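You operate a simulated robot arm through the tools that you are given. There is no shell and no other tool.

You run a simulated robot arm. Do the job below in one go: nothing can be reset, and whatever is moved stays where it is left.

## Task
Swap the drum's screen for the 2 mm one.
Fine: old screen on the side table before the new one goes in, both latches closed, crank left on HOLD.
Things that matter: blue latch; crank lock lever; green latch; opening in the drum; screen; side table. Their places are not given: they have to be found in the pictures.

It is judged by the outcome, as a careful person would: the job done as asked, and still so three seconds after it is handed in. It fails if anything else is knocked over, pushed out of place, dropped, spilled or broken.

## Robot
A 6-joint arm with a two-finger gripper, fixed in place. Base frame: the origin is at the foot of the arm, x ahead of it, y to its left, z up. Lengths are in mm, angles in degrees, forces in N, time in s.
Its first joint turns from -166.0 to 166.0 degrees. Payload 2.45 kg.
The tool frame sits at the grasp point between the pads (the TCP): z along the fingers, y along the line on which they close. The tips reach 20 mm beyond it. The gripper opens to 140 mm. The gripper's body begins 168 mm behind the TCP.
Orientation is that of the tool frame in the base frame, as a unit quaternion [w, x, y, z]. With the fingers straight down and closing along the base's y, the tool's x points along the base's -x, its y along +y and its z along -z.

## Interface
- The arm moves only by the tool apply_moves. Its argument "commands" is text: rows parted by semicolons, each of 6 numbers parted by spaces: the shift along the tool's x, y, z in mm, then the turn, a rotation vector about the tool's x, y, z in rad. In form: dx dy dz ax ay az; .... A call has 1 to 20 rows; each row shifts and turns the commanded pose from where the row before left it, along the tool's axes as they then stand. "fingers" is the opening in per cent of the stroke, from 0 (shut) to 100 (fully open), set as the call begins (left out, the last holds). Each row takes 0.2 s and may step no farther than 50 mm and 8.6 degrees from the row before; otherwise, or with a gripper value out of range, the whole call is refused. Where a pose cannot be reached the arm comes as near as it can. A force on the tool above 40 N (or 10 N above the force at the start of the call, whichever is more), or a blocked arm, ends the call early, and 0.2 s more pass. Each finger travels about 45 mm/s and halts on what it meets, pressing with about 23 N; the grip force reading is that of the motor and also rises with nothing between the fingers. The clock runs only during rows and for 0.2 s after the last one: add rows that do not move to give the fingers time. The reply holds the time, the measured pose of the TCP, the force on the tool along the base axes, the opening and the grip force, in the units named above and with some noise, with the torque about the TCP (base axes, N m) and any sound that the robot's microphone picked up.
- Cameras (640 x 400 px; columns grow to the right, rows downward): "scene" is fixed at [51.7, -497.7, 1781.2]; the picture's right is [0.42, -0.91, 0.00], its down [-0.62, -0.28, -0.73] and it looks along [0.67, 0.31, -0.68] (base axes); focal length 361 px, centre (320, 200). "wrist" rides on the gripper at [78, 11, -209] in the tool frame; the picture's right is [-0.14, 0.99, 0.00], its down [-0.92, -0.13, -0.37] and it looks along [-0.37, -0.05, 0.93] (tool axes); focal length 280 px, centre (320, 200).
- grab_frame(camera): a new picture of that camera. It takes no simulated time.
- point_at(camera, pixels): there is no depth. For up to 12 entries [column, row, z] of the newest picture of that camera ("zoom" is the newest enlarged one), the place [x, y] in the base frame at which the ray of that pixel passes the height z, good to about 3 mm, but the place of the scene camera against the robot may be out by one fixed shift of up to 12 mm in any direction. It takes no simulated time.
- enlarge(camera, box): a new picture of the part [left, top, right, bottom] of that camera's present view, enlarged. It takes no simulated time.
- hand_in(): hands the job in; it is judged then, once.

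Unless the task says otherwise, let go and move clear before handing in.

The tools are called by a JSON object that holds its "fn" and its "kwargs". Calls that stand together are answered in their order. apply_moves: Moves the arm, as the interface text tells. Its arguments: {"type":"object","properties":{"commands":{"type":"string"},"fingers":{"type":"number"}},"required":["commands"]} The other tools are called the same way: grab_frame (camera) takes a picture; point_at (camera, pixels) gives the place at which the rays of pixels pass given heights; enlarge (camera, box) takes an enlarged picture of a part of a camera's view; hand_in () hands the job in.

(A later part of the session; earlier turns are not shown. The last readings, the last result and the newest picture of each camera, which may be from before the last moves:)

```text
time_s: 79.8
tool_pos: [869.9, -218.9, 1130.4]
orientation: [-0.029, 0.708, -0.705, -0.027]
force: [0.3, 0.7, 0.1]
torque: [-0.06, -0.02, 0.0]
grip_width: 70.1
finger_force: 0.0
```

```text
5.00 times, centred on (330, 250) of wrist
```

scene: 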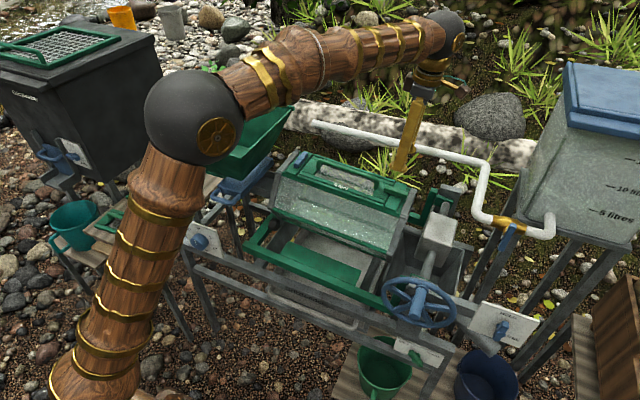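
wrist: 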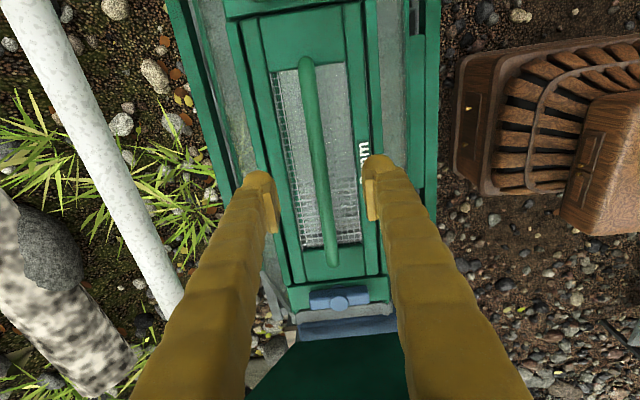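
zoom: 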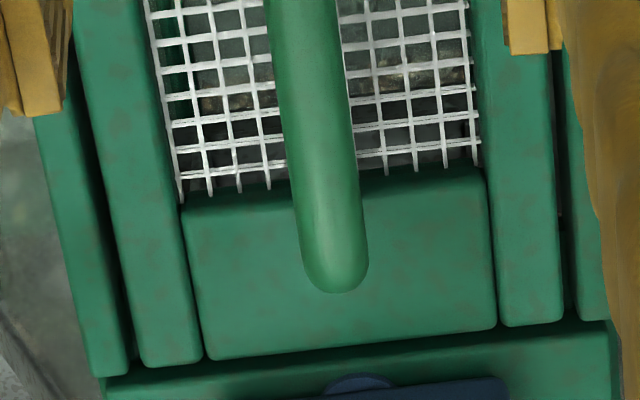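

Handle ends at px (306,56) and (333,269): centre within ~3 mm of the tool axis. Descending 28 mm more, then check with the scene camera.

{"fn": "apply_moves", "kwargs": {"commands": "2 0 10 0 0 0; 0 0 10 0 0 0; 0 0 8 0 0 0; 0 0 0 0 0 0; 0 0 0 0 0 0"}}

{"fn": "enlarge", "kwargs": {"camera": "scene", "box": [310, 130, 390, 200]}}

{"fn": "grab_frame", "kwargs": {"camera": "wrist"}}

```text
time_s: 81.0
tool_pos: [870.3, -218.9, 1103.4]
orientation: [-0.028, 0.708, -0.705, -0.027]
force: [0.5, 0.3, 0.5]
torque: [-0.01, 0.02, 0.0]
grip_width: 69.9
finger_force: 0.0
```

```text
5.71 times, centred on (350, 165) of scene
```

zoom: 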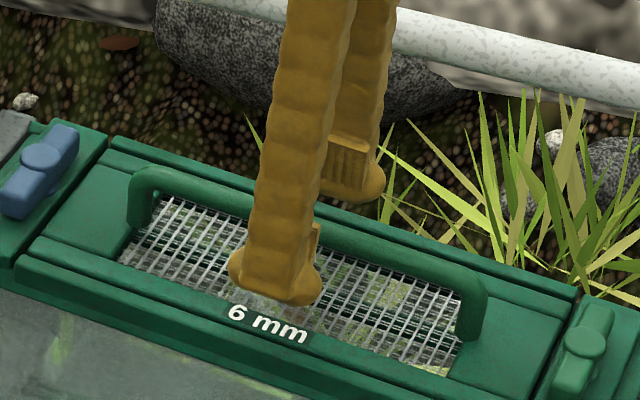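

```text
taken
```

wrist: 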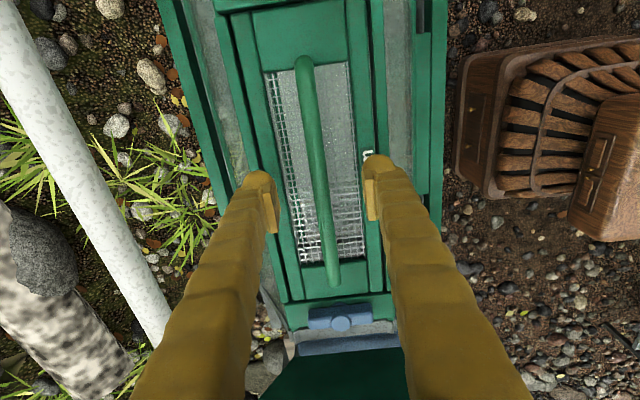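

Still clear of everything. Another 8 mm down, then close.

{"fn": "apply_moves", "kwargs": {"commands": "0 0 4 0 0 0; 0 0 4 0 0 0; 0 0 0 0 0 0; 0 0 0 0 0 0"}}

{"fn": "apply_moves", "kwargs": {"commands": "0 0 0 0 0 0; 0 0 0 0 0 0; 0 0 0 0 0 0; 0 0 0 0 0 0; 0 0 0 0 0 0; 0 0 0 0 0 0", "fingers": 0}}

{"fn": "enlarge", "kwargs": {"camera": "scene", "box": [310, 130, 390, 200]}}

{"fn": "grab_frame", "kwargs": {"camera": "wrist"}}

```text
time_s: 82.0
tool_pos: [869.8, -218.1, 1095.1]
orientation: [-0.029, 0.708, -0.705, -0.027]
force: [-0.3, 0.0, 1.0]
torque: [0.02, -0.04, -0.01]
grip_width: 69.9
finger_force: 0.0
```

```text
time_s: 83.4
tool_pos: [869.7, -218.5, 1095.5]
orientation: [-0.029, 0.707, -0.706, -0.027]
force: [-1.0, 0.2, 0.3]
torque: [0.02, 0.0, 0.04]
grip_width: 9.2
finger_force: 22.9
```

```text
5.71 times, centred on (350, 165) of scene
```

zoom: 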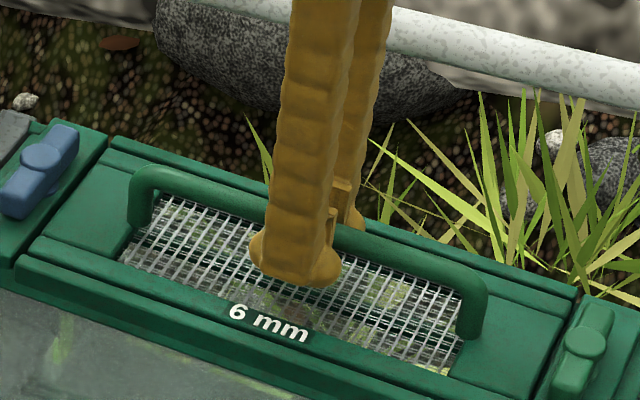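

```text
taken
```

wrist: 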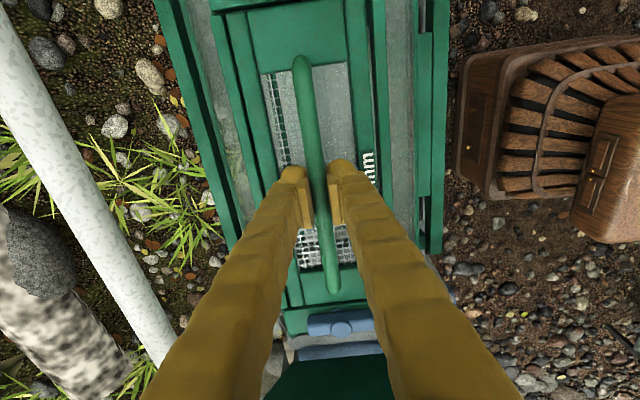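

Gripped the handle at 9.2 mm with no reaction force. I'll record a close-up of the screen in its seat as a reference, then lift 5 mm.

{"fn": "enlarge", "kwargs": {"camera": "wrist", "box": [230, 20, 430, 145]}}

{"fn": "enlarge", "kwargs": {"camera": "wrist", "box": [250, 220, 410, 345]}}

{"fn": "apply_moves", "kwargs": {"commands": "0 0 -1 0 0 0; 0 0 -2 0 0 0; 0 0 -2 0 0 0; 0 0 0 0 0 0; 0 0 0 0 0 0"}}

{"fn": "enlarge", "kwargs": {"camera": "scene", "box": [270, 130, 420, 230]}}

{"fn": "grab_frame", "kwargs": {"camera": "wrist"}}

```text
3.20 times, centred on (330, 82) of wrist
```

zoom: 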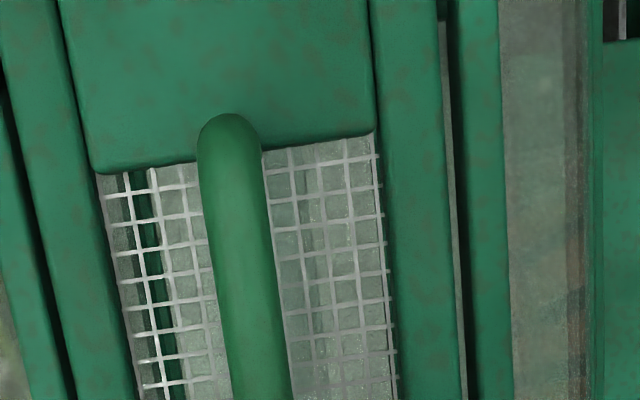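

```text
3.20 times, centred on (330, 282) of wrist
```

zoom: 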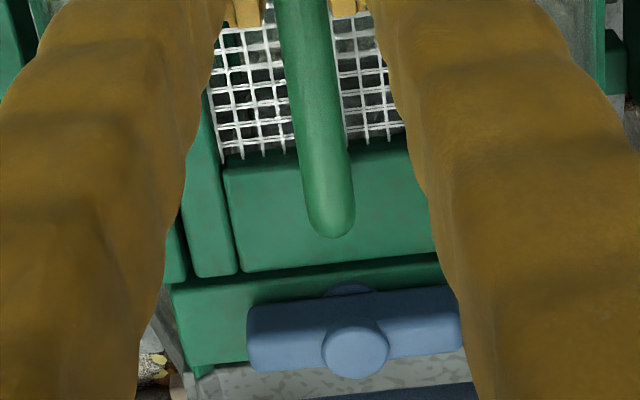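

```text
time_s: 84.6
tool_pos: [869.0, -217.1, 1100.8]
orientation: [-0.028, 0.708, -0.706, -0.027]
force: [-0.1, 0.0, -3.5]
torque: [0.0, -0.01, 0.04]
grip_width: 9.3
finger_force: 22.3
```

```text
4.00 times, centred on (345, 180) of scene
```

zoom: 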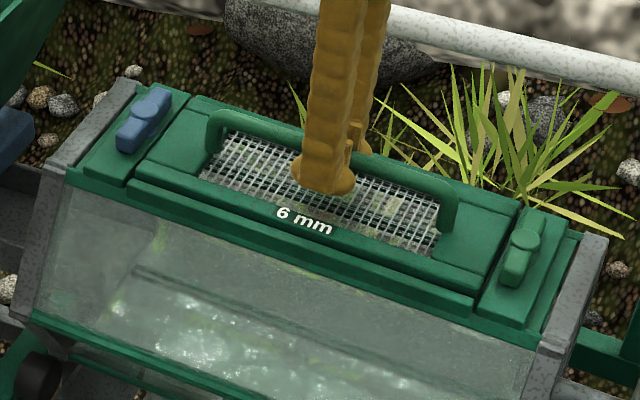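

```text
taken
```

wrist: 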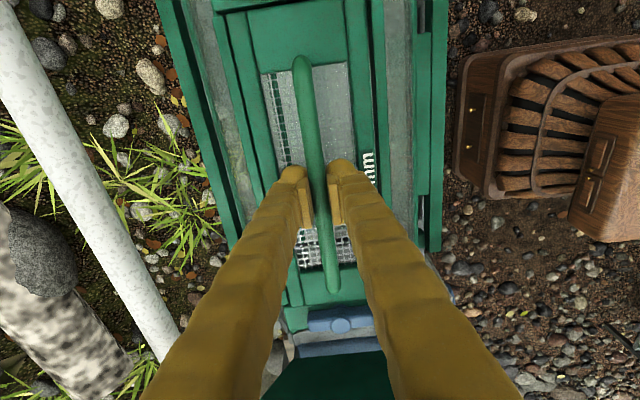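

Fz shows -3.5 N (screen ≈0.35 kg) and the 6 mm screen has come up with the gripper. I'll lift it clear, first slowly, and check.

{"fn": "apply_moves", "kwargs": {"commands": "0 0 -8 0 0 0; 0 0 -12 0 0 0; 0 0 -20 0 0 0; 0 0 -25 0 0 0; 0 0 0 0 0 0"}}

{"fn": "grab_frame", "kwargs": {"camera": "wrist"}}

{"fn": "enlarge", "kwargs": {"camera": "scene", "box": [250, 90, 430, 230]}}

```text
time_s: 85.8
tool_pos: [868.6, -224.2, 1163.5]
orientation: [-0.028, 0.707, -0.706, -0.027]
force: [0.8, -0.3, -0.1]
torque: [-0.03, 0.02, -0.01]
grip_width: 0.0
finger_force: 23.5
```

```text
taken
```

wrist: 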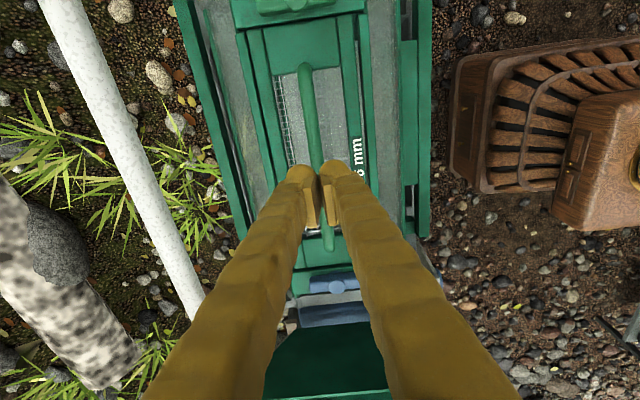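

```text
2.86 times, centred on (340, 160) of scene
```

zoom: 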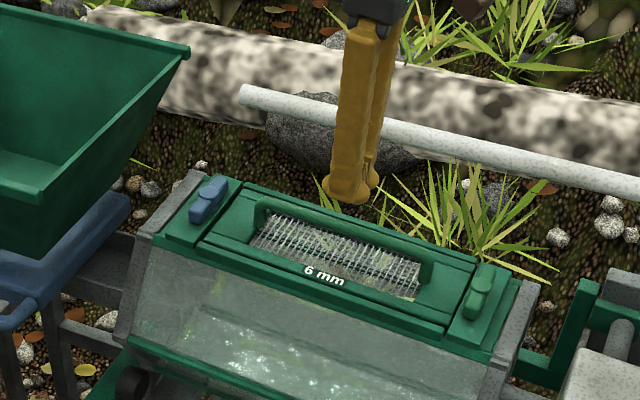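

The fingers closed to 0: the grip was too high on the round bar and the handle slid out after a few mm, so the screen settled back in its seat. I'll check that it is seated, open the fingers, and regrip about 11 mm lower.

{"fn": "apply_moves", "kwargs": {"commands": "0 0 0 0 0 0; 0 0 0 0 0 0; 0 0 0 0 0 0", "fingers": 31}}

{"fn": "enlarge", "kwargs": {"camera": "wrist", "box": [210, 20, 450, 170]}}

{"fn": "enlarge", "kwargs": {"camera": "scene", "box": [270, 140, 430, 240]}}

{"fn": "enlarge", "kwargs": {"camera": "wrist", "box": [260, 150, 400, 320]}}

```text
time_s: 86.6
tool_pos: [868.5, -224.0, 1164.0]
orientation: [-0.028, 0.707, -0.706, -0.027]
force: [-0.5, 0.0, -0.7]
torque: [0.02, 0.02, -0.02]
grip_width: 43.4
finger_force: 0.2
```

```text
2.67 times, centred on (330, 95) of wrist
```

zoom: 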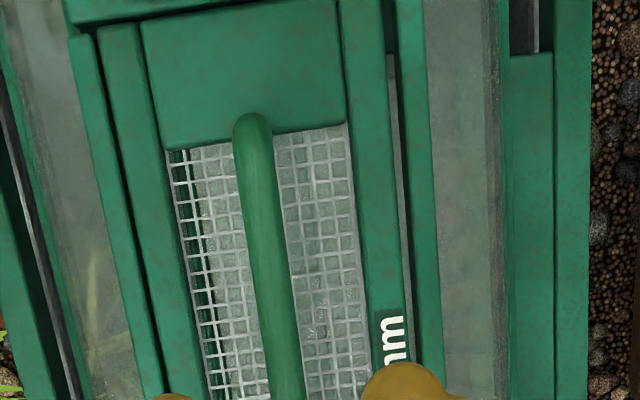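

```text
4.00 times, centred on (350, 190) of scene
```

zoom: 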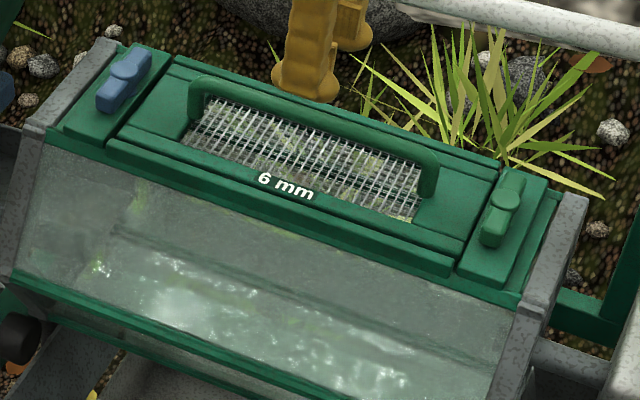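

```text
2.35 times, centred on (330, 235) of wrist
```

zoom: 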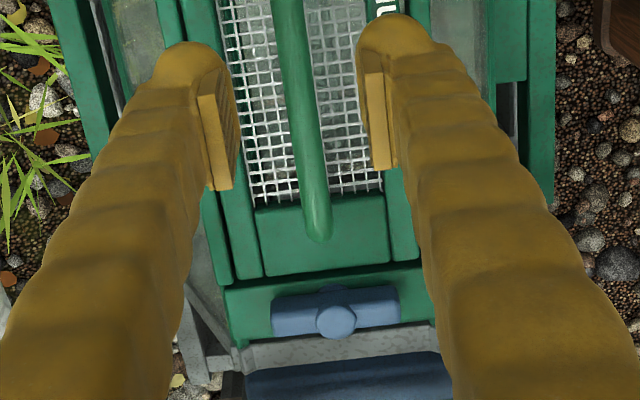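

The screen looks seated as before. I'll descend again, aiming about 11 mm lower than last time, with a narrower opening so the fingers stay over the mesh.

{"fn": "apply_moves", "kwargs": {"commands": "0.8 -1.5 25 0 0 0; 0 0 25 0 0 0; 0 0 15 0 0 0; 0 0 0 0 0 0; 0 0 0 0 0 0"}}

{"fn": "enlarge", "kwargs": {"camera": "wrist", "box": [240, 120, 400, 300]}}

{"fn": "enlarge", "kwargs": {"camera": "scene", "box": [310, 130, 390, 200]}}

```text
time_s: 87.8
tool_pos: [871.5, -218.8, 1100.3]
orientation: [-0.029, 0.707, -0.706, -0.027]
force: [-0.6, 0.1, 0.5]
torque: [-0.01, -0.02, -0.01]
grip_width: 43.2
finger_force: 0.1
```

```text
2.22 times, centred on (320, 210) of wrist
```

zoom: 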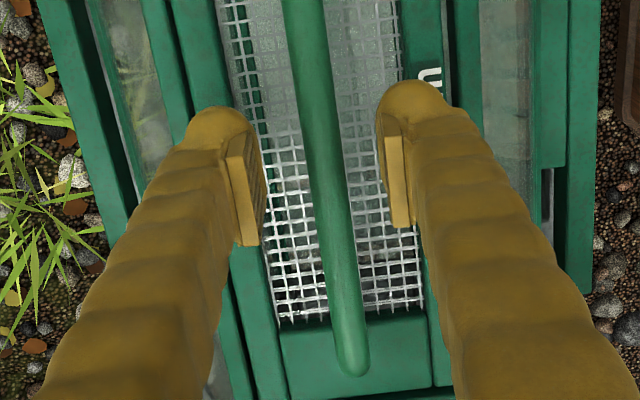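

```text
5.71 times, centred on (350, 165) of scene
```

zoom: 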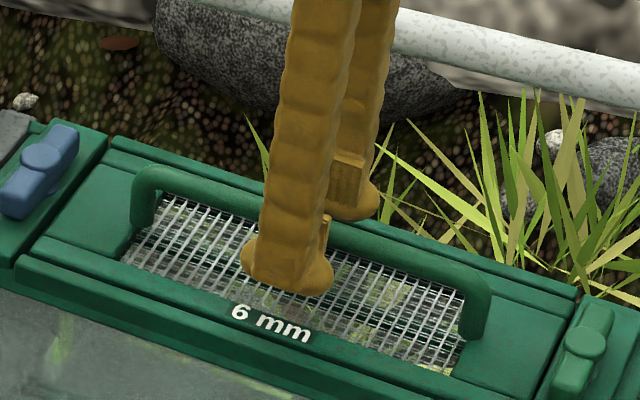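

{"fn": "apply_moves", "kwargs": {"commands": "0 0 6 0 0 0; 0 0 5 0 0 0; 0 0 4 0 0 0; 0 0 0 0 0 0; 0 0 0 0 0 0"}}

{"fn": "enlarge", "kwargs": {"camera": "wrist", "box": [240, 120, 400, 300]}}

{"fn": "enlarge", "kwargs": {"camera": "scene", "box": [310, 130, 390, 200]}}

```text
time_s: 89.0
tool_pos: [872.9, -217.9, 1086.2]
orientation: [-0.029, 0.707, -0.706, -0.028]
force: [-0.5, 0.3, -0.1]
torque: [0.0, 0.03, 0.01]
grip_width: 43.5
finger_force: 0.1
```

```text
2.22 times, centred on (320, 210) of wrist
```

zoom: 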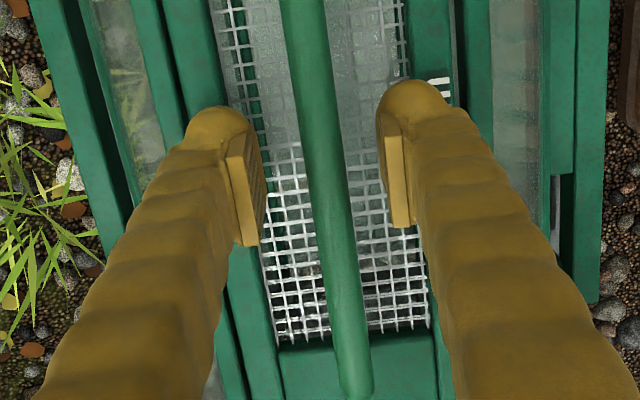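

```text
5.71 times, centred on (350, 165) of scene
```

zoom: 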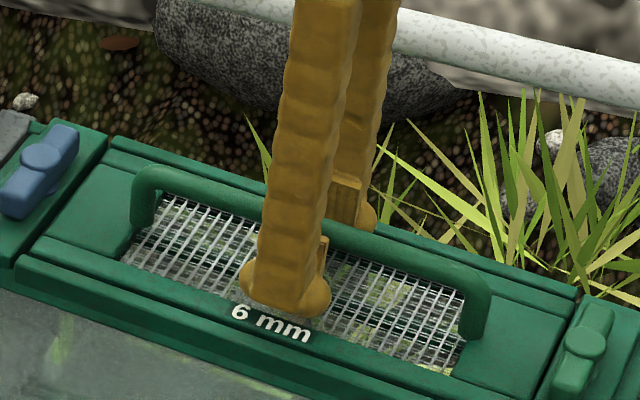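

Centered over the bar with no contact. Lower 3 mm more for a robust hold, then close.

{"fn": "apply_moves", "kwargs": {"commands": "0 0 1.5 0 0 0; 0 0 1.5 0 0 0; 0 0 0 0 0 0; 0 0 0 0 0 0"}}

{"fn": "apply_moves", "kwargs": {"commands": "0 0 0 0 0 0; 0 0 0 0 0 0; 0 0 0 0 0 0; 0 0 0 0 0 0; 0 0 0 0 0 0; 0 0 0 0 0 0", "fingers": 0}}

{"fn": "grab_frame", "kwargs": {"camera": "wrist"}}

{"fn": "enlarge", "kwargs": {"camera": "scene", "box": [310, 130, 390, 200]}}

```text
time_s: 90.0
tool_pos: [872.7, -217.5, 1082.3]
orientation: [-0.028, 0.707, -0.706, -0.028]
force: [-1.2, 0.6, 0.2]
torque: [0.05, 0.02, -0.02]
grip_width: 43.3
finger_force: 0.0
```

```text
time_s: 91.4
tool_pos: [871.3, -217.7, 1082.4]
orientation: [-0.028, 0.708, -0.705, -0.027]
force: [0.0, -0.6, 0.8]
torque: [-0.01, -0.04, 0.01]
grip_width: 8.1
finger_force: 22.7
```

```text
taken
```

wrist: 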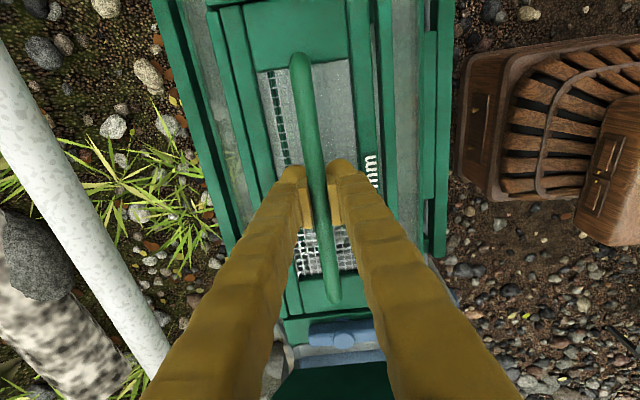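

```text
5.71 times, centred on (350, 165) of scene
```

zoom: 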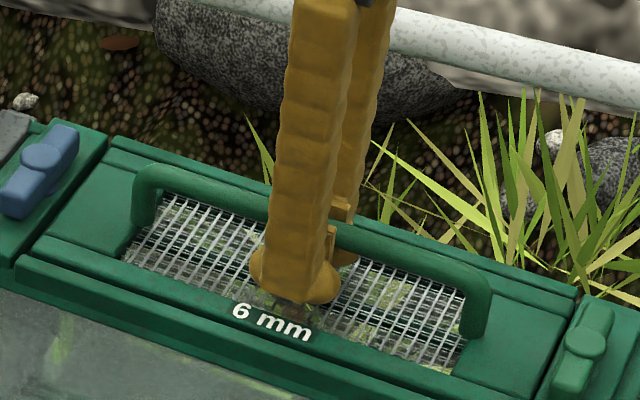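

Grip width reads 8.1 mm, narrower than before, so I want a close look at how the pads meet the bar.

{"fn": "enlarge", "kwargs": {"camera": "wrist", "box": [280, 150, 360, 240]}}

{"fn": "enlarge", "kwargs": {"camera": "scene", "box": [330, 145, 370, 190]}}

```text
4.44 times, centred on (320, 195) of wrist
```

zoom: 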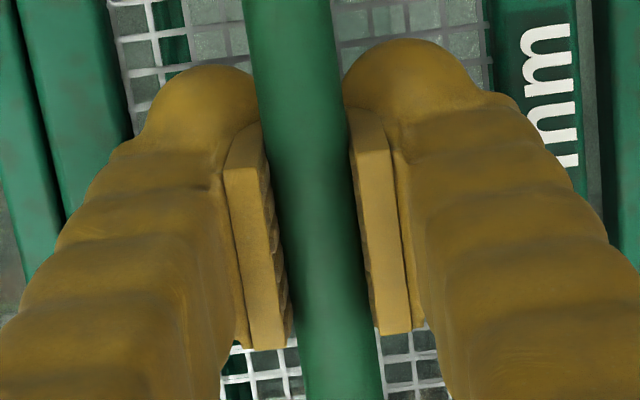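

```text
8.89 times, centred on (350, 168) of scene
```

zoom: 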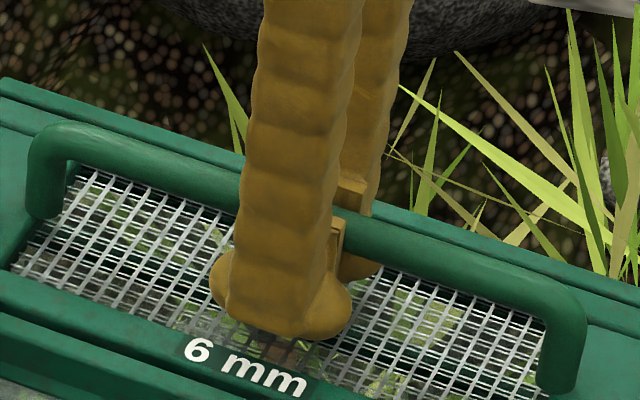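

{"fn": "apply_moves", "kwargs": {"commands": "0 0 -1 0 0 0; 0 0 -1 0 0 0; 0 0 -1 0 0 0; 0 0 -1 0 0 0; 0 0 0 0 0 0; 0 0 0 0 0 0"}}

{"fn": "enlarge", "kwargs": {"camera": "wrist", "box": [280, 150, 360, 240]}}

{"fn": "enlarge", "kwargs": {"camera": "scene", "box": [270, 140, 430, 240]}}

```text
time_s: 92.8
tool_pos: [871.1, -218.4, 1087.3]
orientation: [-0.028, 0.707, -0.706, -0.027]
force: [0.5, 0.2, -3.2]
torque: [0.02, 0.02, 0.01]
grip_width: 8.0
finger_force: 23.0
```

```text
4.44 times, centred on (320, 195) of wrist
```

zoom: 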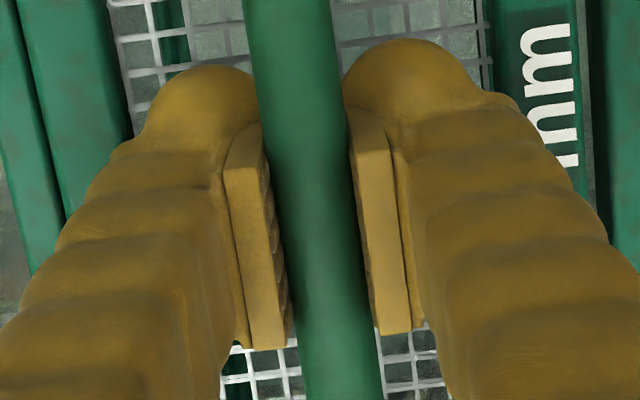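

```text
4.00 times, centred on (350, 190) of scene
```

zoom: 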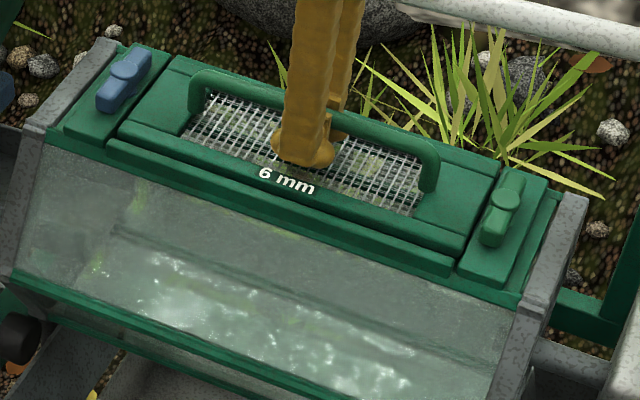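

Holding, with -3.2 N weight. I'll continue lifting in gentle steps, watching the width.

{"fn": "apply_moves", "kwargs": {"commands": "0 0 -2 0 0 0; 0 0 -2 0 0 0; 0 0 -2 0 0 0; 0 0 -2 0 0 0; 0 0 0 0 0 0; 0 0 0 0 0 0"}}

{"fn": "enlarge", "kwargs": {"camera": "wrist", "box": [200, 20, 440, 320]}}

{"fn": "enlarge", "kwargs": {"camera": "scene", "box": [270, 140, 430, 240]}}

```text
time_s: 94.2
tool_pos: [870.8, -218.5, 1094.0]
orientation: [-0.028, 0.707, -0.706, -0.027]
force: [-0.2, 0.4, -3.1]
torque: [0.0, 0.0, 0.03]
grip_width: 8.2
finger_force: 23.1
```

```text
1.33 times, centred on (320, 170) of wrist
```

zoom: 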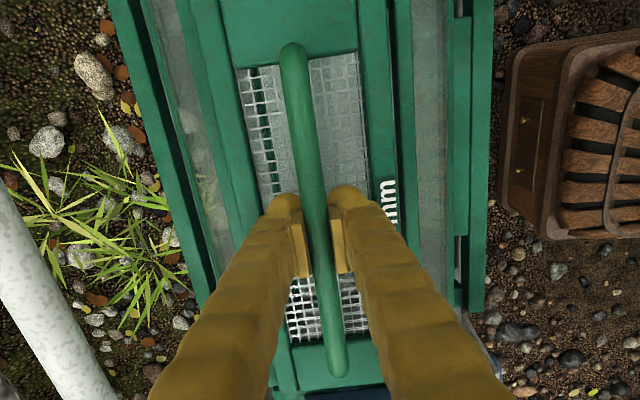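

```text
4.00 times, centred on (350, 190) of scene
```

zoom: 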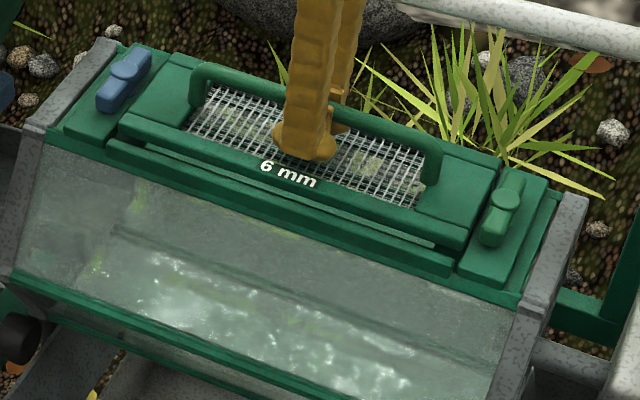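

The screen has visibly come up about 11 mm out of the opening and the grip is steady. Continuing up gently.

{"fn": "apply_moves", "kwargs": {"commands": "0 0 -4 0 0 0; 0 0 -6 0 0 0; 0 0 -8 0 0 0; 0 0 -8 0 0 0; 0 0 -8 0 0 0; 0 0 -8 0 0 0; 0 0 -8 0 0 0; 0 0 -8 0 0 0; 0 0 -4 0 0 0; 0 0 0 0 0 0; 0 0 0 0 0 0"}}

{"fn": "grab_frame", "kwargs": {"camera": "wrist"}}

{"fn": "enlarge", "kwargs": {"camera": "scene", "box": [260, 100, 440, 240]}}

```text
time_s: 96.6
tool_pos: [870.6, -223.6, 1156.6]
orientation: [-0.028, 0.708, -0.706, -0.027]
force: [-1.1, 0.0, -4.1]
torque: [-0.04, -0.01, 0.05]
grip_width: 7.9
finger_force: 22.7
```

```text
taken
```

wrist: 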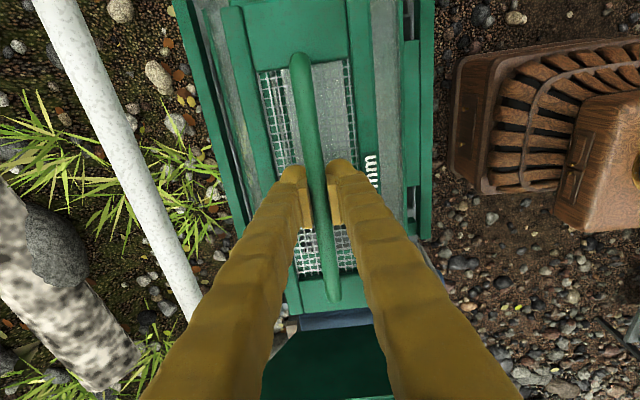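

```text
2.86 times, centred on (350, 170) of scene
```

zoom: 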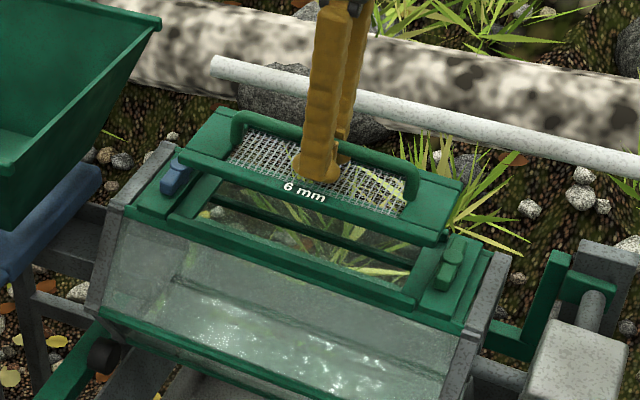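

The 6 mm screen is fully out and the drum opening is visible. I'll record its position in the gripper for reference, then lift higher.

{"fn": "enlarge", "kwargs": {"camera": "wrist", "box": [220, 0, 400, 112]}}

{"fn": "enlarge", "kwargs": {"camera": "wrist", "box": [250, 220, 410, 345]}}

{"fn": "apply_moves", "kwargs": {"commands": "0 0 -8 0 0 0; 0 0 -15 0 0 0; 0 0 -20 0 0 0; 0 0 -20 0 0 0; 0 0 -20 0 0 0; 0 0 -20 0 0 0; 0 0 -20 0 0 0; 0 0 -20 0 0 0; 0 0 -20 0 0 0; 0 0 -20 0 0 0; 0 0 -10 0 0 0; 0 0 0 0 0.03 0; 0 0 0 0 0.03 0; 0 0 0 0 0.019 0; 0 0 0 0 0 0"}}

{"fn": "grab_frame", "kwargs": {"camera": "wrist"}}

{"fn": "grab_frame", "kwargs": {"camera": "scene"}}

```text
3.56 times, centred on (310, 56) of wrist
```

zoom: 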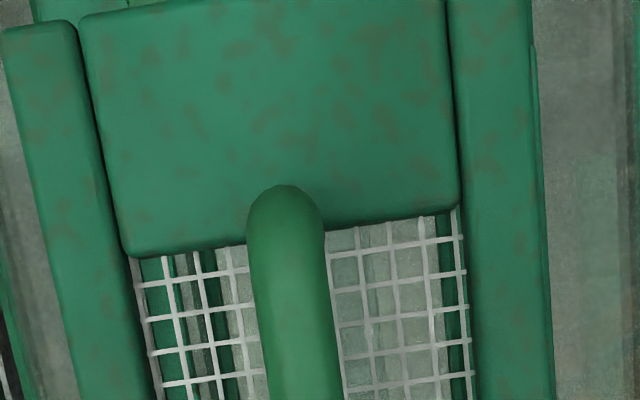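

```text
3.20 times, centred on (330, 282) of wrist
```

zoom: 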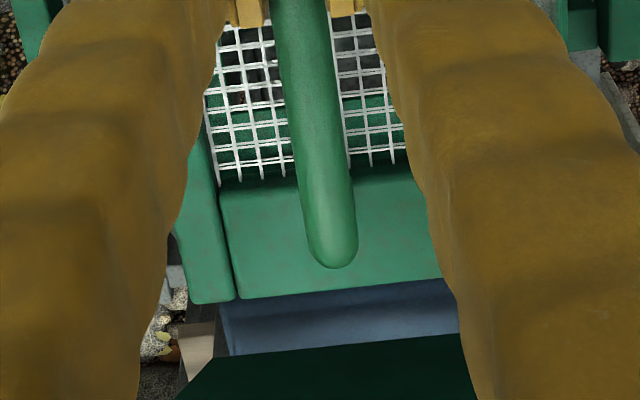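

```text
time_s: 99.8
tool_pos: [871.2, -238.3, 1348.3]
orientation: [0.0, 0.708, -0.706, 0.001]
force: [0.2, -0.2, -3.7]
torque: [-0.01, -0.02, 0.0]
grip_width: 8.0
finger_force: 23.5
```

```text
taken
```

wrist: 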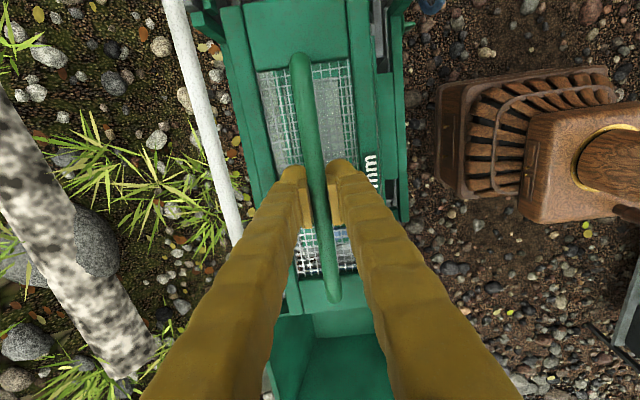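

```text
taken
```

scene: 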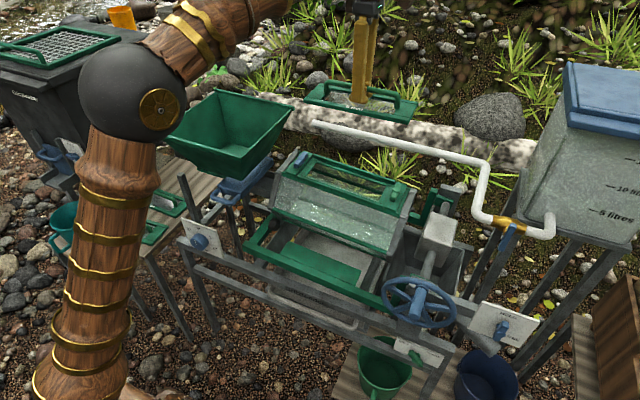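

Grip is steady (8.0 mm, -3.7 N). Carrying the screen at z≈1348 over to the side table side, above everything.

{"fn": "apply_moves", "kwargs": {"commands": "-15 3 0 0 0 0; -30 6 0 0 0 0; -40 7 0 0 0 0; -42 8 0 0 0 0; -42 8 0 0 0 0; -42 8 0 0 0 0; -42 8 0 0 0 0; -42 8 0 0 0 0; -42 8 0 0 0 0; -42 8 0 0 0 0; -42 8 0 0 0 0; -42 8 0 0 0 0; -42 8 0 0 0 0; -42 8 0 0 0 0; -42 8 0 0 0 0; -42 8 0 0 0 0; -42 8 0 0 0 0; -42 8 0 0 0 0; -40 7 0 0 0 0; 0 0 0 0 0 0"}}

{"fn": "grab_frame", "kwargs": {"camera": "wrist"}}

{"fn": "grab_frame", "kwargs": {"camera": "scene"}}

```text
time_s: 104.0
tool_pos: [725.5, 516.5, 1350.7]
orientation: [-0.001, 0.708, -0.706, 0.0]
force: [-0.7, -0.3, -3.0]
torque: [0.0, -0.01, -0.02]
grip_width: 7.8
finger_force: 23.1
```

```text
taken
```

wrist: 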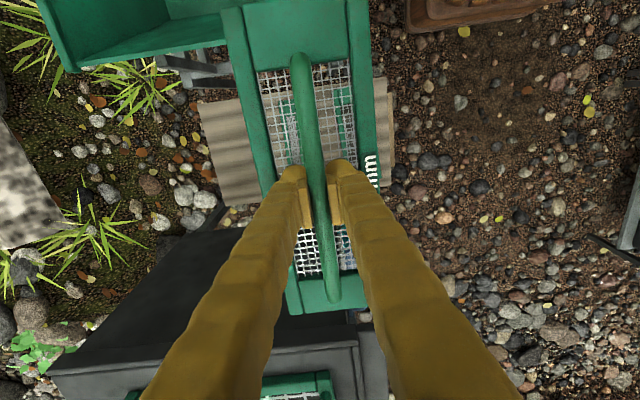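

```text
taken
```

scene: 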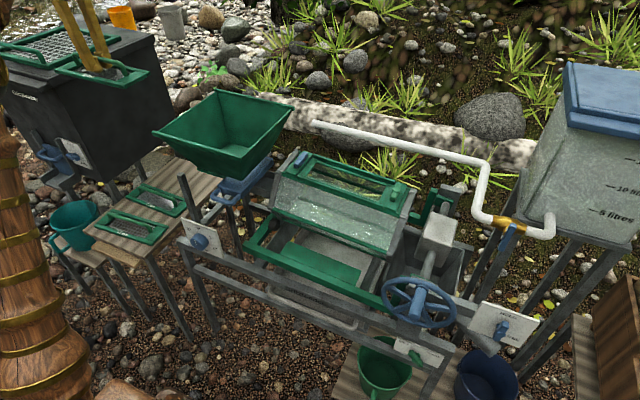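

Steady at (725,517,1351). Next: out to y≈588, then down and back toward the bare planks, stopping at z≈1010 to check.

{"fn": "apply_moves", "kwargs": {"commands": "-36 0 0 0 0 0; -36 0 0 0 0 0; 0 -18.25 34 0 0 0; 0 -18.25 34 0 0 0; 0 -18.25 34 0 0 0; 0 -18.25 34 0 0 0; 0 -18.25 34 0 0 0; 0 -18.25 34 0 0 0; 0 -18.25 34 0 0 0; 0 -18.25 34 0 0 0; 0 -18.25 34 0 0 0; 0 -18.25 34 0 0 0; 0 0 0 0 0 0; 0 0 0 0 0 0"}}

{"fn": "grab_frame", "kwargs": {"camera": "wrist"}}

{"fn": "grab_frame", "kwargs": {"camera": "scene"}}

```text
time_s: 107.0
tool_pos: [907.4, 590.5, 1007.0]
orientation: [-0.001, 0.707, -0.707, 0.0]
force: [0.1, 0.3, -4.0]
torque: [0.0, -0.02, -0.02]
grip_width: 8.1
finger_force: 23.1
```

```text
taken
```

wrist: 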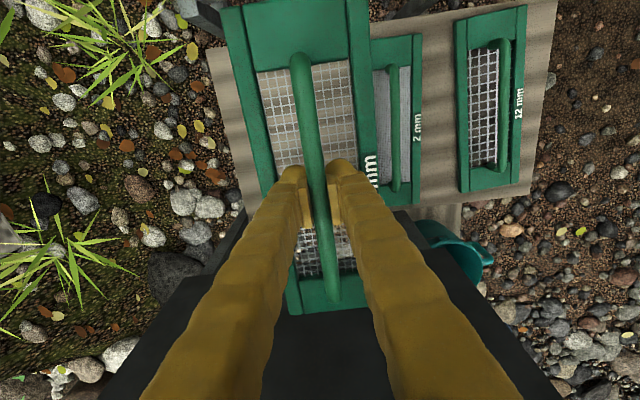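

```text
taken
```

scene: 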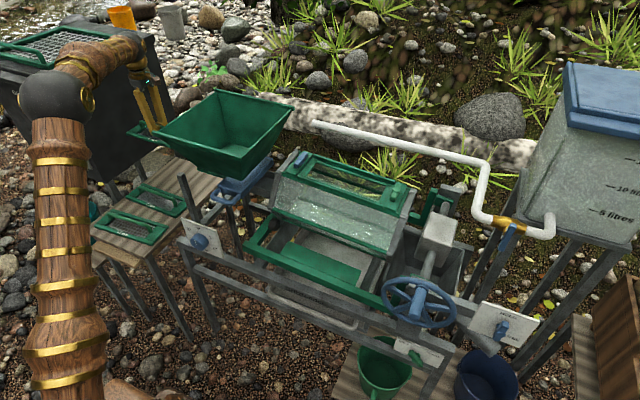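

Position looks right, with the held screen over the bare planks and clear of the 2 mm one. Descending to z≈800.

{"fn": "apply_moves", "kwargs": {"commands": "0 0 20 0 0 0; 0 0 30 0 0 0; 0 0 30 0 0 0; 0 0 30 0 0 0; 0 0 30 0 0 0; 0 0 30 0 0 0; 0 0 25 0 0 0; 0 0 10 0 0 0; 0 0 0 0 0 0; 0 0 0 0 0 0"}}

{"fn": "grab_frame", "kwargs": {"camera": "wrist"}}

{"fn": "enlarge", "kwargs": {"camera": "scene", "box": [75, 90, 255, 230]}}

```text
time_s: 109.2
tool_pos: [907.9, 585.5, 801.3]
orientation: [0.0, 0.708, -0.707, 0.001]
force: [0.5, -0.5, -3.0]
torque: [-0.05, -0.02, 0.01]
grip_width: 8.0
finger_force: 22.9
```

```text
taken
```

wrist: 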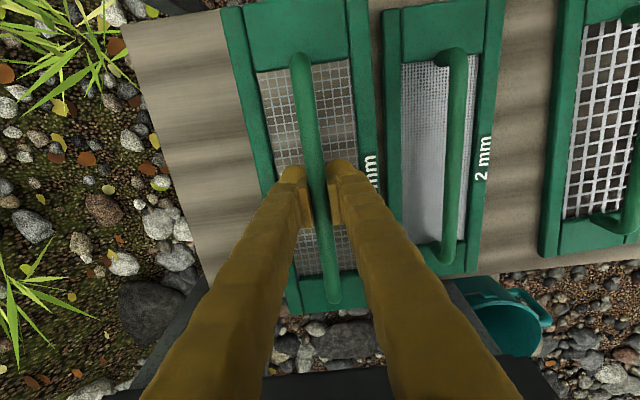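

```text
2.86 times, centred on (165, 160) of scene
```

zoom: 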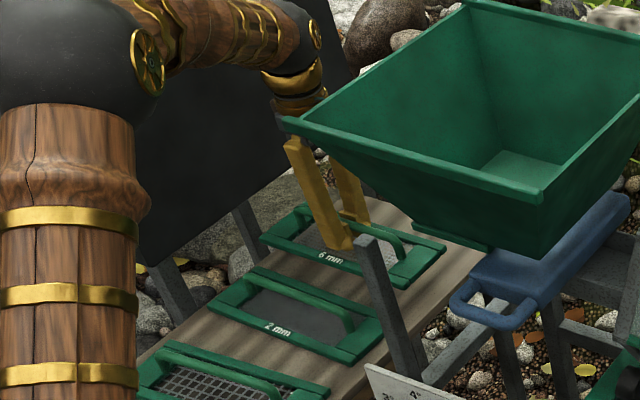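

Now slow lowering in small steps, watching for contact.

{"fn": "apply_moves", "kwargs": {"commands": "0 0 8 0 0 0; 0 0 8 0 0 0; 0 0 5 0 0 0; 0 0 4 0 0 0; 0 0 0 0 0 0; 0 0 0 0 0 0"}}

{"fn": "enlarge", "kwargs": {"camera": "scene", "box": [130, 140, 250, 220]}}

```text
time_s: 110.6
tool_pos: [908.5, 586.2, 777.0]
orientation: [-0.001, 0.708, -0.706, 0.001]
force: [0.7, 0.1, -2.6]
torque: [0.0, 0.02, 0.02]
grip_width: 8.0
finger_force: 22.9
```

```text
5.00 times, centred on (190, 180) of scene
```

zoom: 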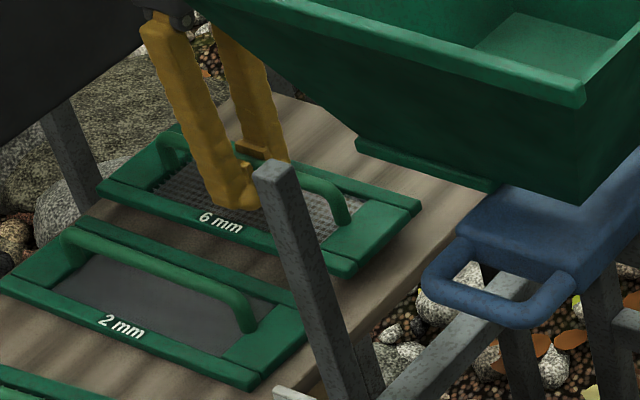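

{"fn": "apply_moves", "kwargs": {"commands": "0 0 3 0 0 0; 0 0 3 0 0 0; 0 0 2 0 0 0; 0 0 0 0 0 0; 0 0 0 0 0 0"}}

{"fn": "enlarge", "kwargs": {"camera": "scene", "box": [130, 140, 250, 220]}}

```text
time_s: 111.8
tool_pos: [909.2, 586.8, 768.8]
orientation: [0.0, 0.708, -0.706, 0.0]
force: [0.1, -0.6, -2.6]
torque: [-0.01, 0.0, -0.02]
grip_width: 8.0
finger_force: 22.8
```

```text
5.00 times, centred on (190, 180) of scene
```

zoom: 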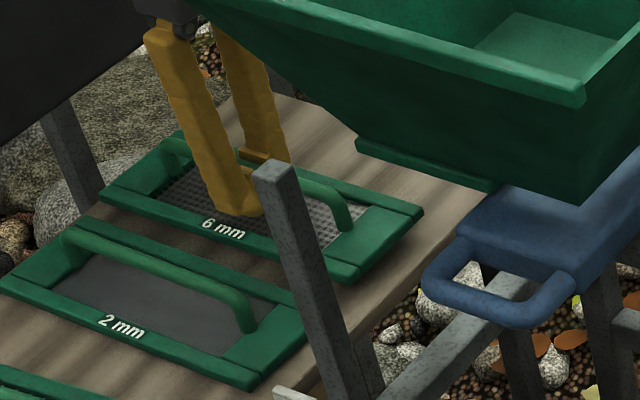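

Still hanging (-2.6 N). Continue in 2 mm steps.

{"fn": "apply_moves", "kwargs": {"commands": "0 0 2 0 0 0; 0 0 2 0 0 0; 0 0 0 0 0 0; 0 0 0 0 0 0"}}

{"fn": "apply_moves", "kwargs": {"commands": "0 0 2 0 0 0; 0 0 2 0 0 0; 0 0 0 0 0 0; 0 0 0 0 0 0"}}

{"fn": "enlarge", "kwargs": {"camera": "scene", "box": [130, 140, 250, 220]}}

```text
time_s: 112.8
tool_pos: [908.3, 588.4, 766.0]
orientation: [0.0, -0.707, 0.707, -0.001]
force: [0.7, -0.1, -3.3]
torque: [-0.02, 0.0, -0.01]
grip_width: 8.2
finger_force: 23.1
```

```text
time_s: 113.8
tool_pos: [908.0, 589.1, 761.6]
orientation: [0.0, 0.708, -0.706, 0.0]
force: [0.9, 1.8, -3.3]
torque: [0.01, 0.0, -0.01]
grip_width: 8.0
finger_force: 22.6
```

```text
5.00 times, centred on (190, 180) of scene
```

zoom: 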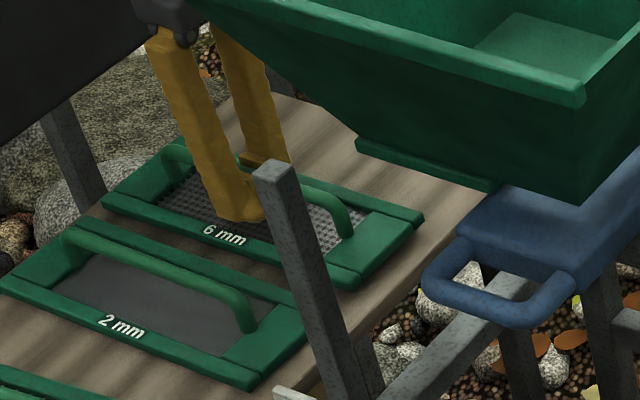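

{"fn": "apply_moves", "kwargs": {"commands": "0 0 1.5 0 0 0; 0 0 1.5 0 0 0; 0 0 0 0 0 0; 0 0 0 0 0 0"}}

{"fn": "apply_moves", "kwargs": {"commands": "0 0 1.5 0 0 0; 0 0 1.5 0 0 0; 0 0 0 0 0 0; 0 0 0 0 0 0"}}

{"fn": "apply_moves", "kwargs": {"commands": "0 0 1.5 0 0 0; 0 0 1.5 0 0 0; 0 0 0 0 0 0; 0 0 0 0 0 0"}}

{"fn": "enlarge", "kwargs": {"camera": "scene", "box": [130, 140, 250, 220]}}

```text
time_s: 114.8
tool_pos: [908.1, 588.6, 758.7]
orientation: [-0.001, 0.708, -0.707, 0.0]
force: [-0.1, 0.5, -3.2]
torque: [0.01, 0.03, 0.0]
grip_width: 8.0
finger_force: 23.1
```

```text
time_s: 115.8
tool_pos: [908.8, 588.1, 757.1]
orientation: [-0.001, 0.708, -0.706, 0.0]
force: [-0.1, 0.0, -2.9]
torque: [0.03, 0.0, -0.02]
grip_width: 8.2
finger_force: 23.3
```

```text
time_s: 116.8
tool_pos: [908.4, 588.1, 753.3]
orientation: [0.0, 0.708, -0.706, 0.001]
force: [1.2, -1.9, 3.5]
torque: [0.84, -0.02, -0.07]
grip_width: 7.8
finger_force: 23.3
```

```text
5.00 times, centred on (190, 180) of scene
```

zoom: 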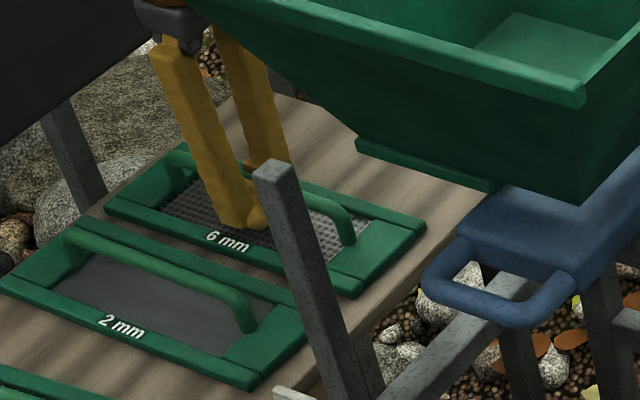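

Contact: Fz is now +3.5 N with torque showing the +y end touching first. I'll lower 1.5 mm more so it lies flat, then release.

{"fn": "apply_moves", "kwargs": {"commands": "0 0 0.8 0 0 0; 0 0 0.7 0 0 0; 0 0 0 0 0 0; 0 0 0 0 0 0"}}

```text
time_s: 117.8
tool_pos: [908.5, 588.7, 752.8]
orientation: [-0.001, 0.709, -0.706, 0.002]
force: [3.8, 7.3, 18.2]
torque: [-0.07, 0.04, -0.07]
grip_width: 7.9
finger_force: 23.0
```

Flat contact now (torque ≈0). Releasing and lifting straight up.

{"fn": "apply_moves", "kwargs": {"commands": "0 0 -0.7 0 0 0; 0 0 0 0 0 0; 0 0 0 0 0 0; 0 0 0 0 0 0", "fingers": 29}}

{"fn": "apply_moves", "kwargs": {"commands": "0 0 -5 0 0 0; 0 0 -15 0 0 0; 0 0 -30 0 0 0; 0 0 -40 0 0 0; 0 0 -40 0 0 0; 0 0 0 0 0 0; 0 0 0 0 0 0"}}

{"fn": "grab_frame", "kwargs": {"camera": "wrist"}}

{"fn": "enlarge", "kwargs": {"camera": "scene", "box": [75, 110, 255, 235]}}

```text
time_s: 118.8
tool_pos: [907.7, 587.8, 751.7]
orientation: [0.0, 0.707, -0.707, 0.001]
force: [2.4, -2.1, 11.2]
torque: [-0.06, 0.07, 0.01]
grip_width: 37.3
finger_force: 0.2
```

```text
time_s: 120.4
tool_pos: [908.5, 587.7, 880.2]
orientation: [-0.001, 0.708, -0.706, 0.001]
force: [0.0, -0.3, -0.6]
torque: [-0.01, 0.01, -0.01]
grip_width: 40.8
finger_force: 0.0
```

```text
taken
```

wrist: 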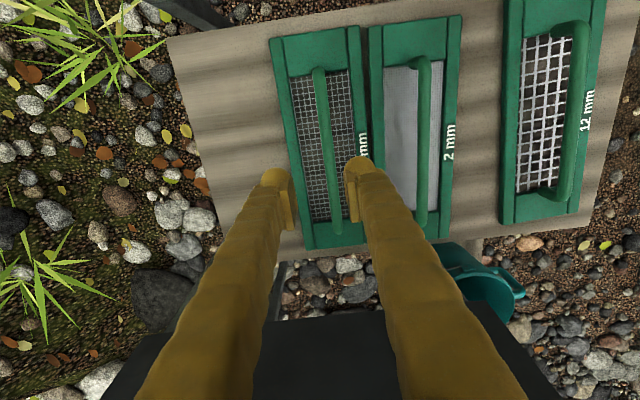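

```text
3.20 times, centred on (165, 172) of scene
```

zoom: 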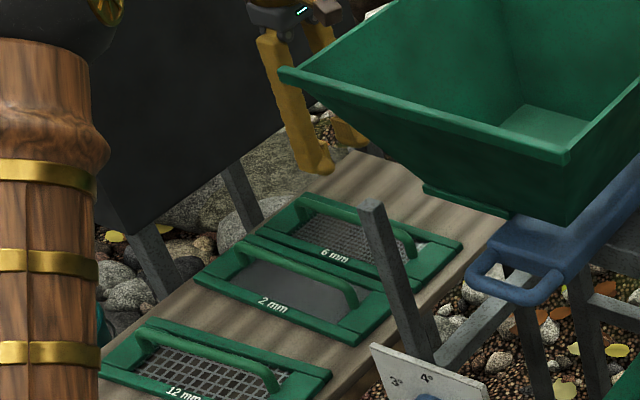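

The old 6 mm screen now lies flat on the side table with a clear gap from the 2 mm one. Next I'll move over the 2 mm screen's handle.

{"fn": "apply_moves", "kwargs": {"commands": "0 39.5 0 0 0 0; 0 39.5 0 0 0 0; 0 39.5 0 0 0 0; 0 0 0 0 0 0; 0 0 0 0 0 0", "fingers": 31}}

{"fn": "grab_frame", "kwargs": {"camera": "wrist"}}

{"fn": "enlarge", "kwargs": {"camera": "wrist", "box": [220, 30, 420, 155]}}

{"fn": "enlarge", "kwargs": {"camera": "wrist", "box": [250, 150, 410, 275]}}

```text
time_s: 121.6
tool_pos: [787.5, 589.6, 880.0]
orientation: [0.0, 0.707, -0.707, 0.001]
force: [-0.1, -0.2, -0.8]
torque: [-0.01, -0.01, -0.02]
grip_width: 43.6
finger_force: 0.0
```

```text
taken
```

wrist: 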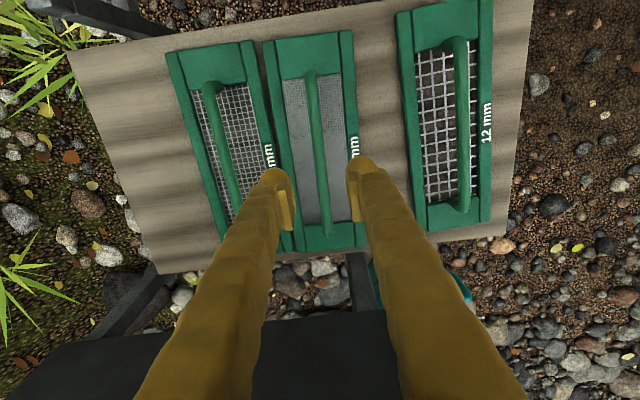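

```text
3.20 times, centred on (320, 92) of wrist
```

zoom: 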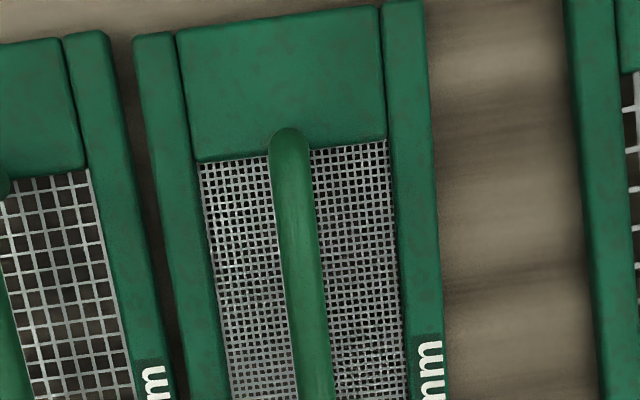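

```text
3.20 times, centred on (330, 212) of wrist
```

zoom: 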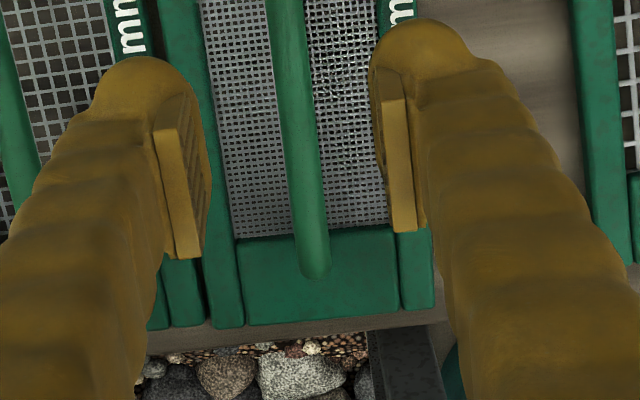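

The 2 mm handle runs (310,70.6)–(328,237.5): its centre is ~4.5 mm toward +y of where I held the old one, and it's yawed about 1°. I'll correct both and descend to z≈795.

{"fn": "apply_moves", "kwargs": {"commands": "-4.5 -0.5 0 0 0 0.019; 0 0 25 0 0 0; 0 0 25 0 0 0; 0 0 20 0 0 0; 0 0 15 0 0 0; 0 0 0 0 0 0; 0 0 0 0 0 0"}}

{"fn": "grab_frame", "kwargs": {"camera": "wrist"}}

{"fn": "enlarge", "kwargs": {"camera": "wrist", "box": [250, 100, 410, 300]}}

{"fn": "enlarge", "kwargs": {"camera": "scene", "box": [100, 130, 220, 230]}}

```text
time_s: 123.2
tool_pos: [789.9, 592.5, 797.0]
orientation: [0.001, -0.702, 0.712, -0.001]
force: [-0.2, 0.4, -0.6]
torque: [-0.02, 0.01, 0.02]
grip_width: 43.1
finger_force: 0.0
```

```text
taken
```

wrist: 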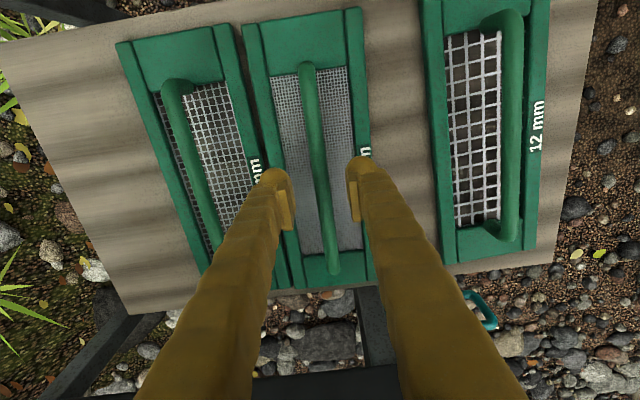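

```text
2.00 times, centred on (330, 200) of wrist
```

zoom: 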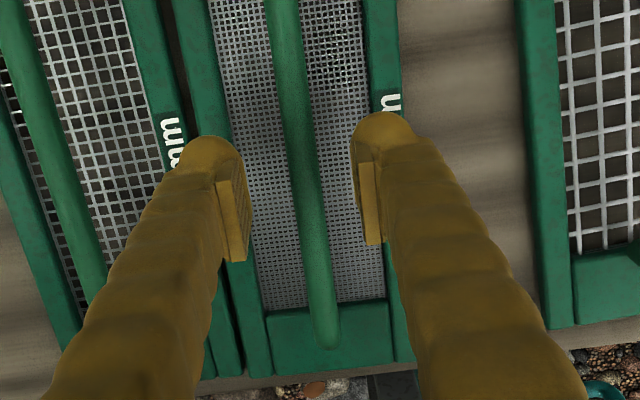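

```text
4.00 times, centred on (160, 180) of scene
```

zoom: 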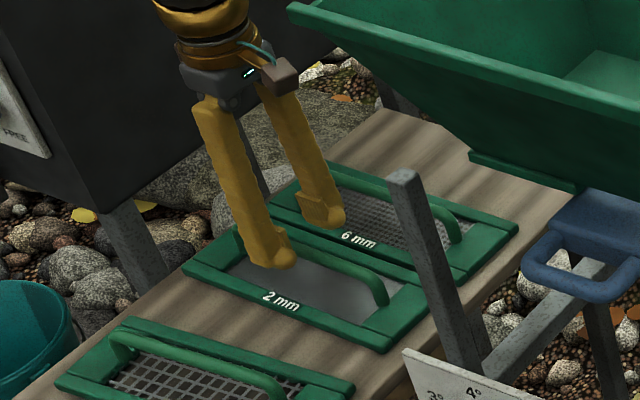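

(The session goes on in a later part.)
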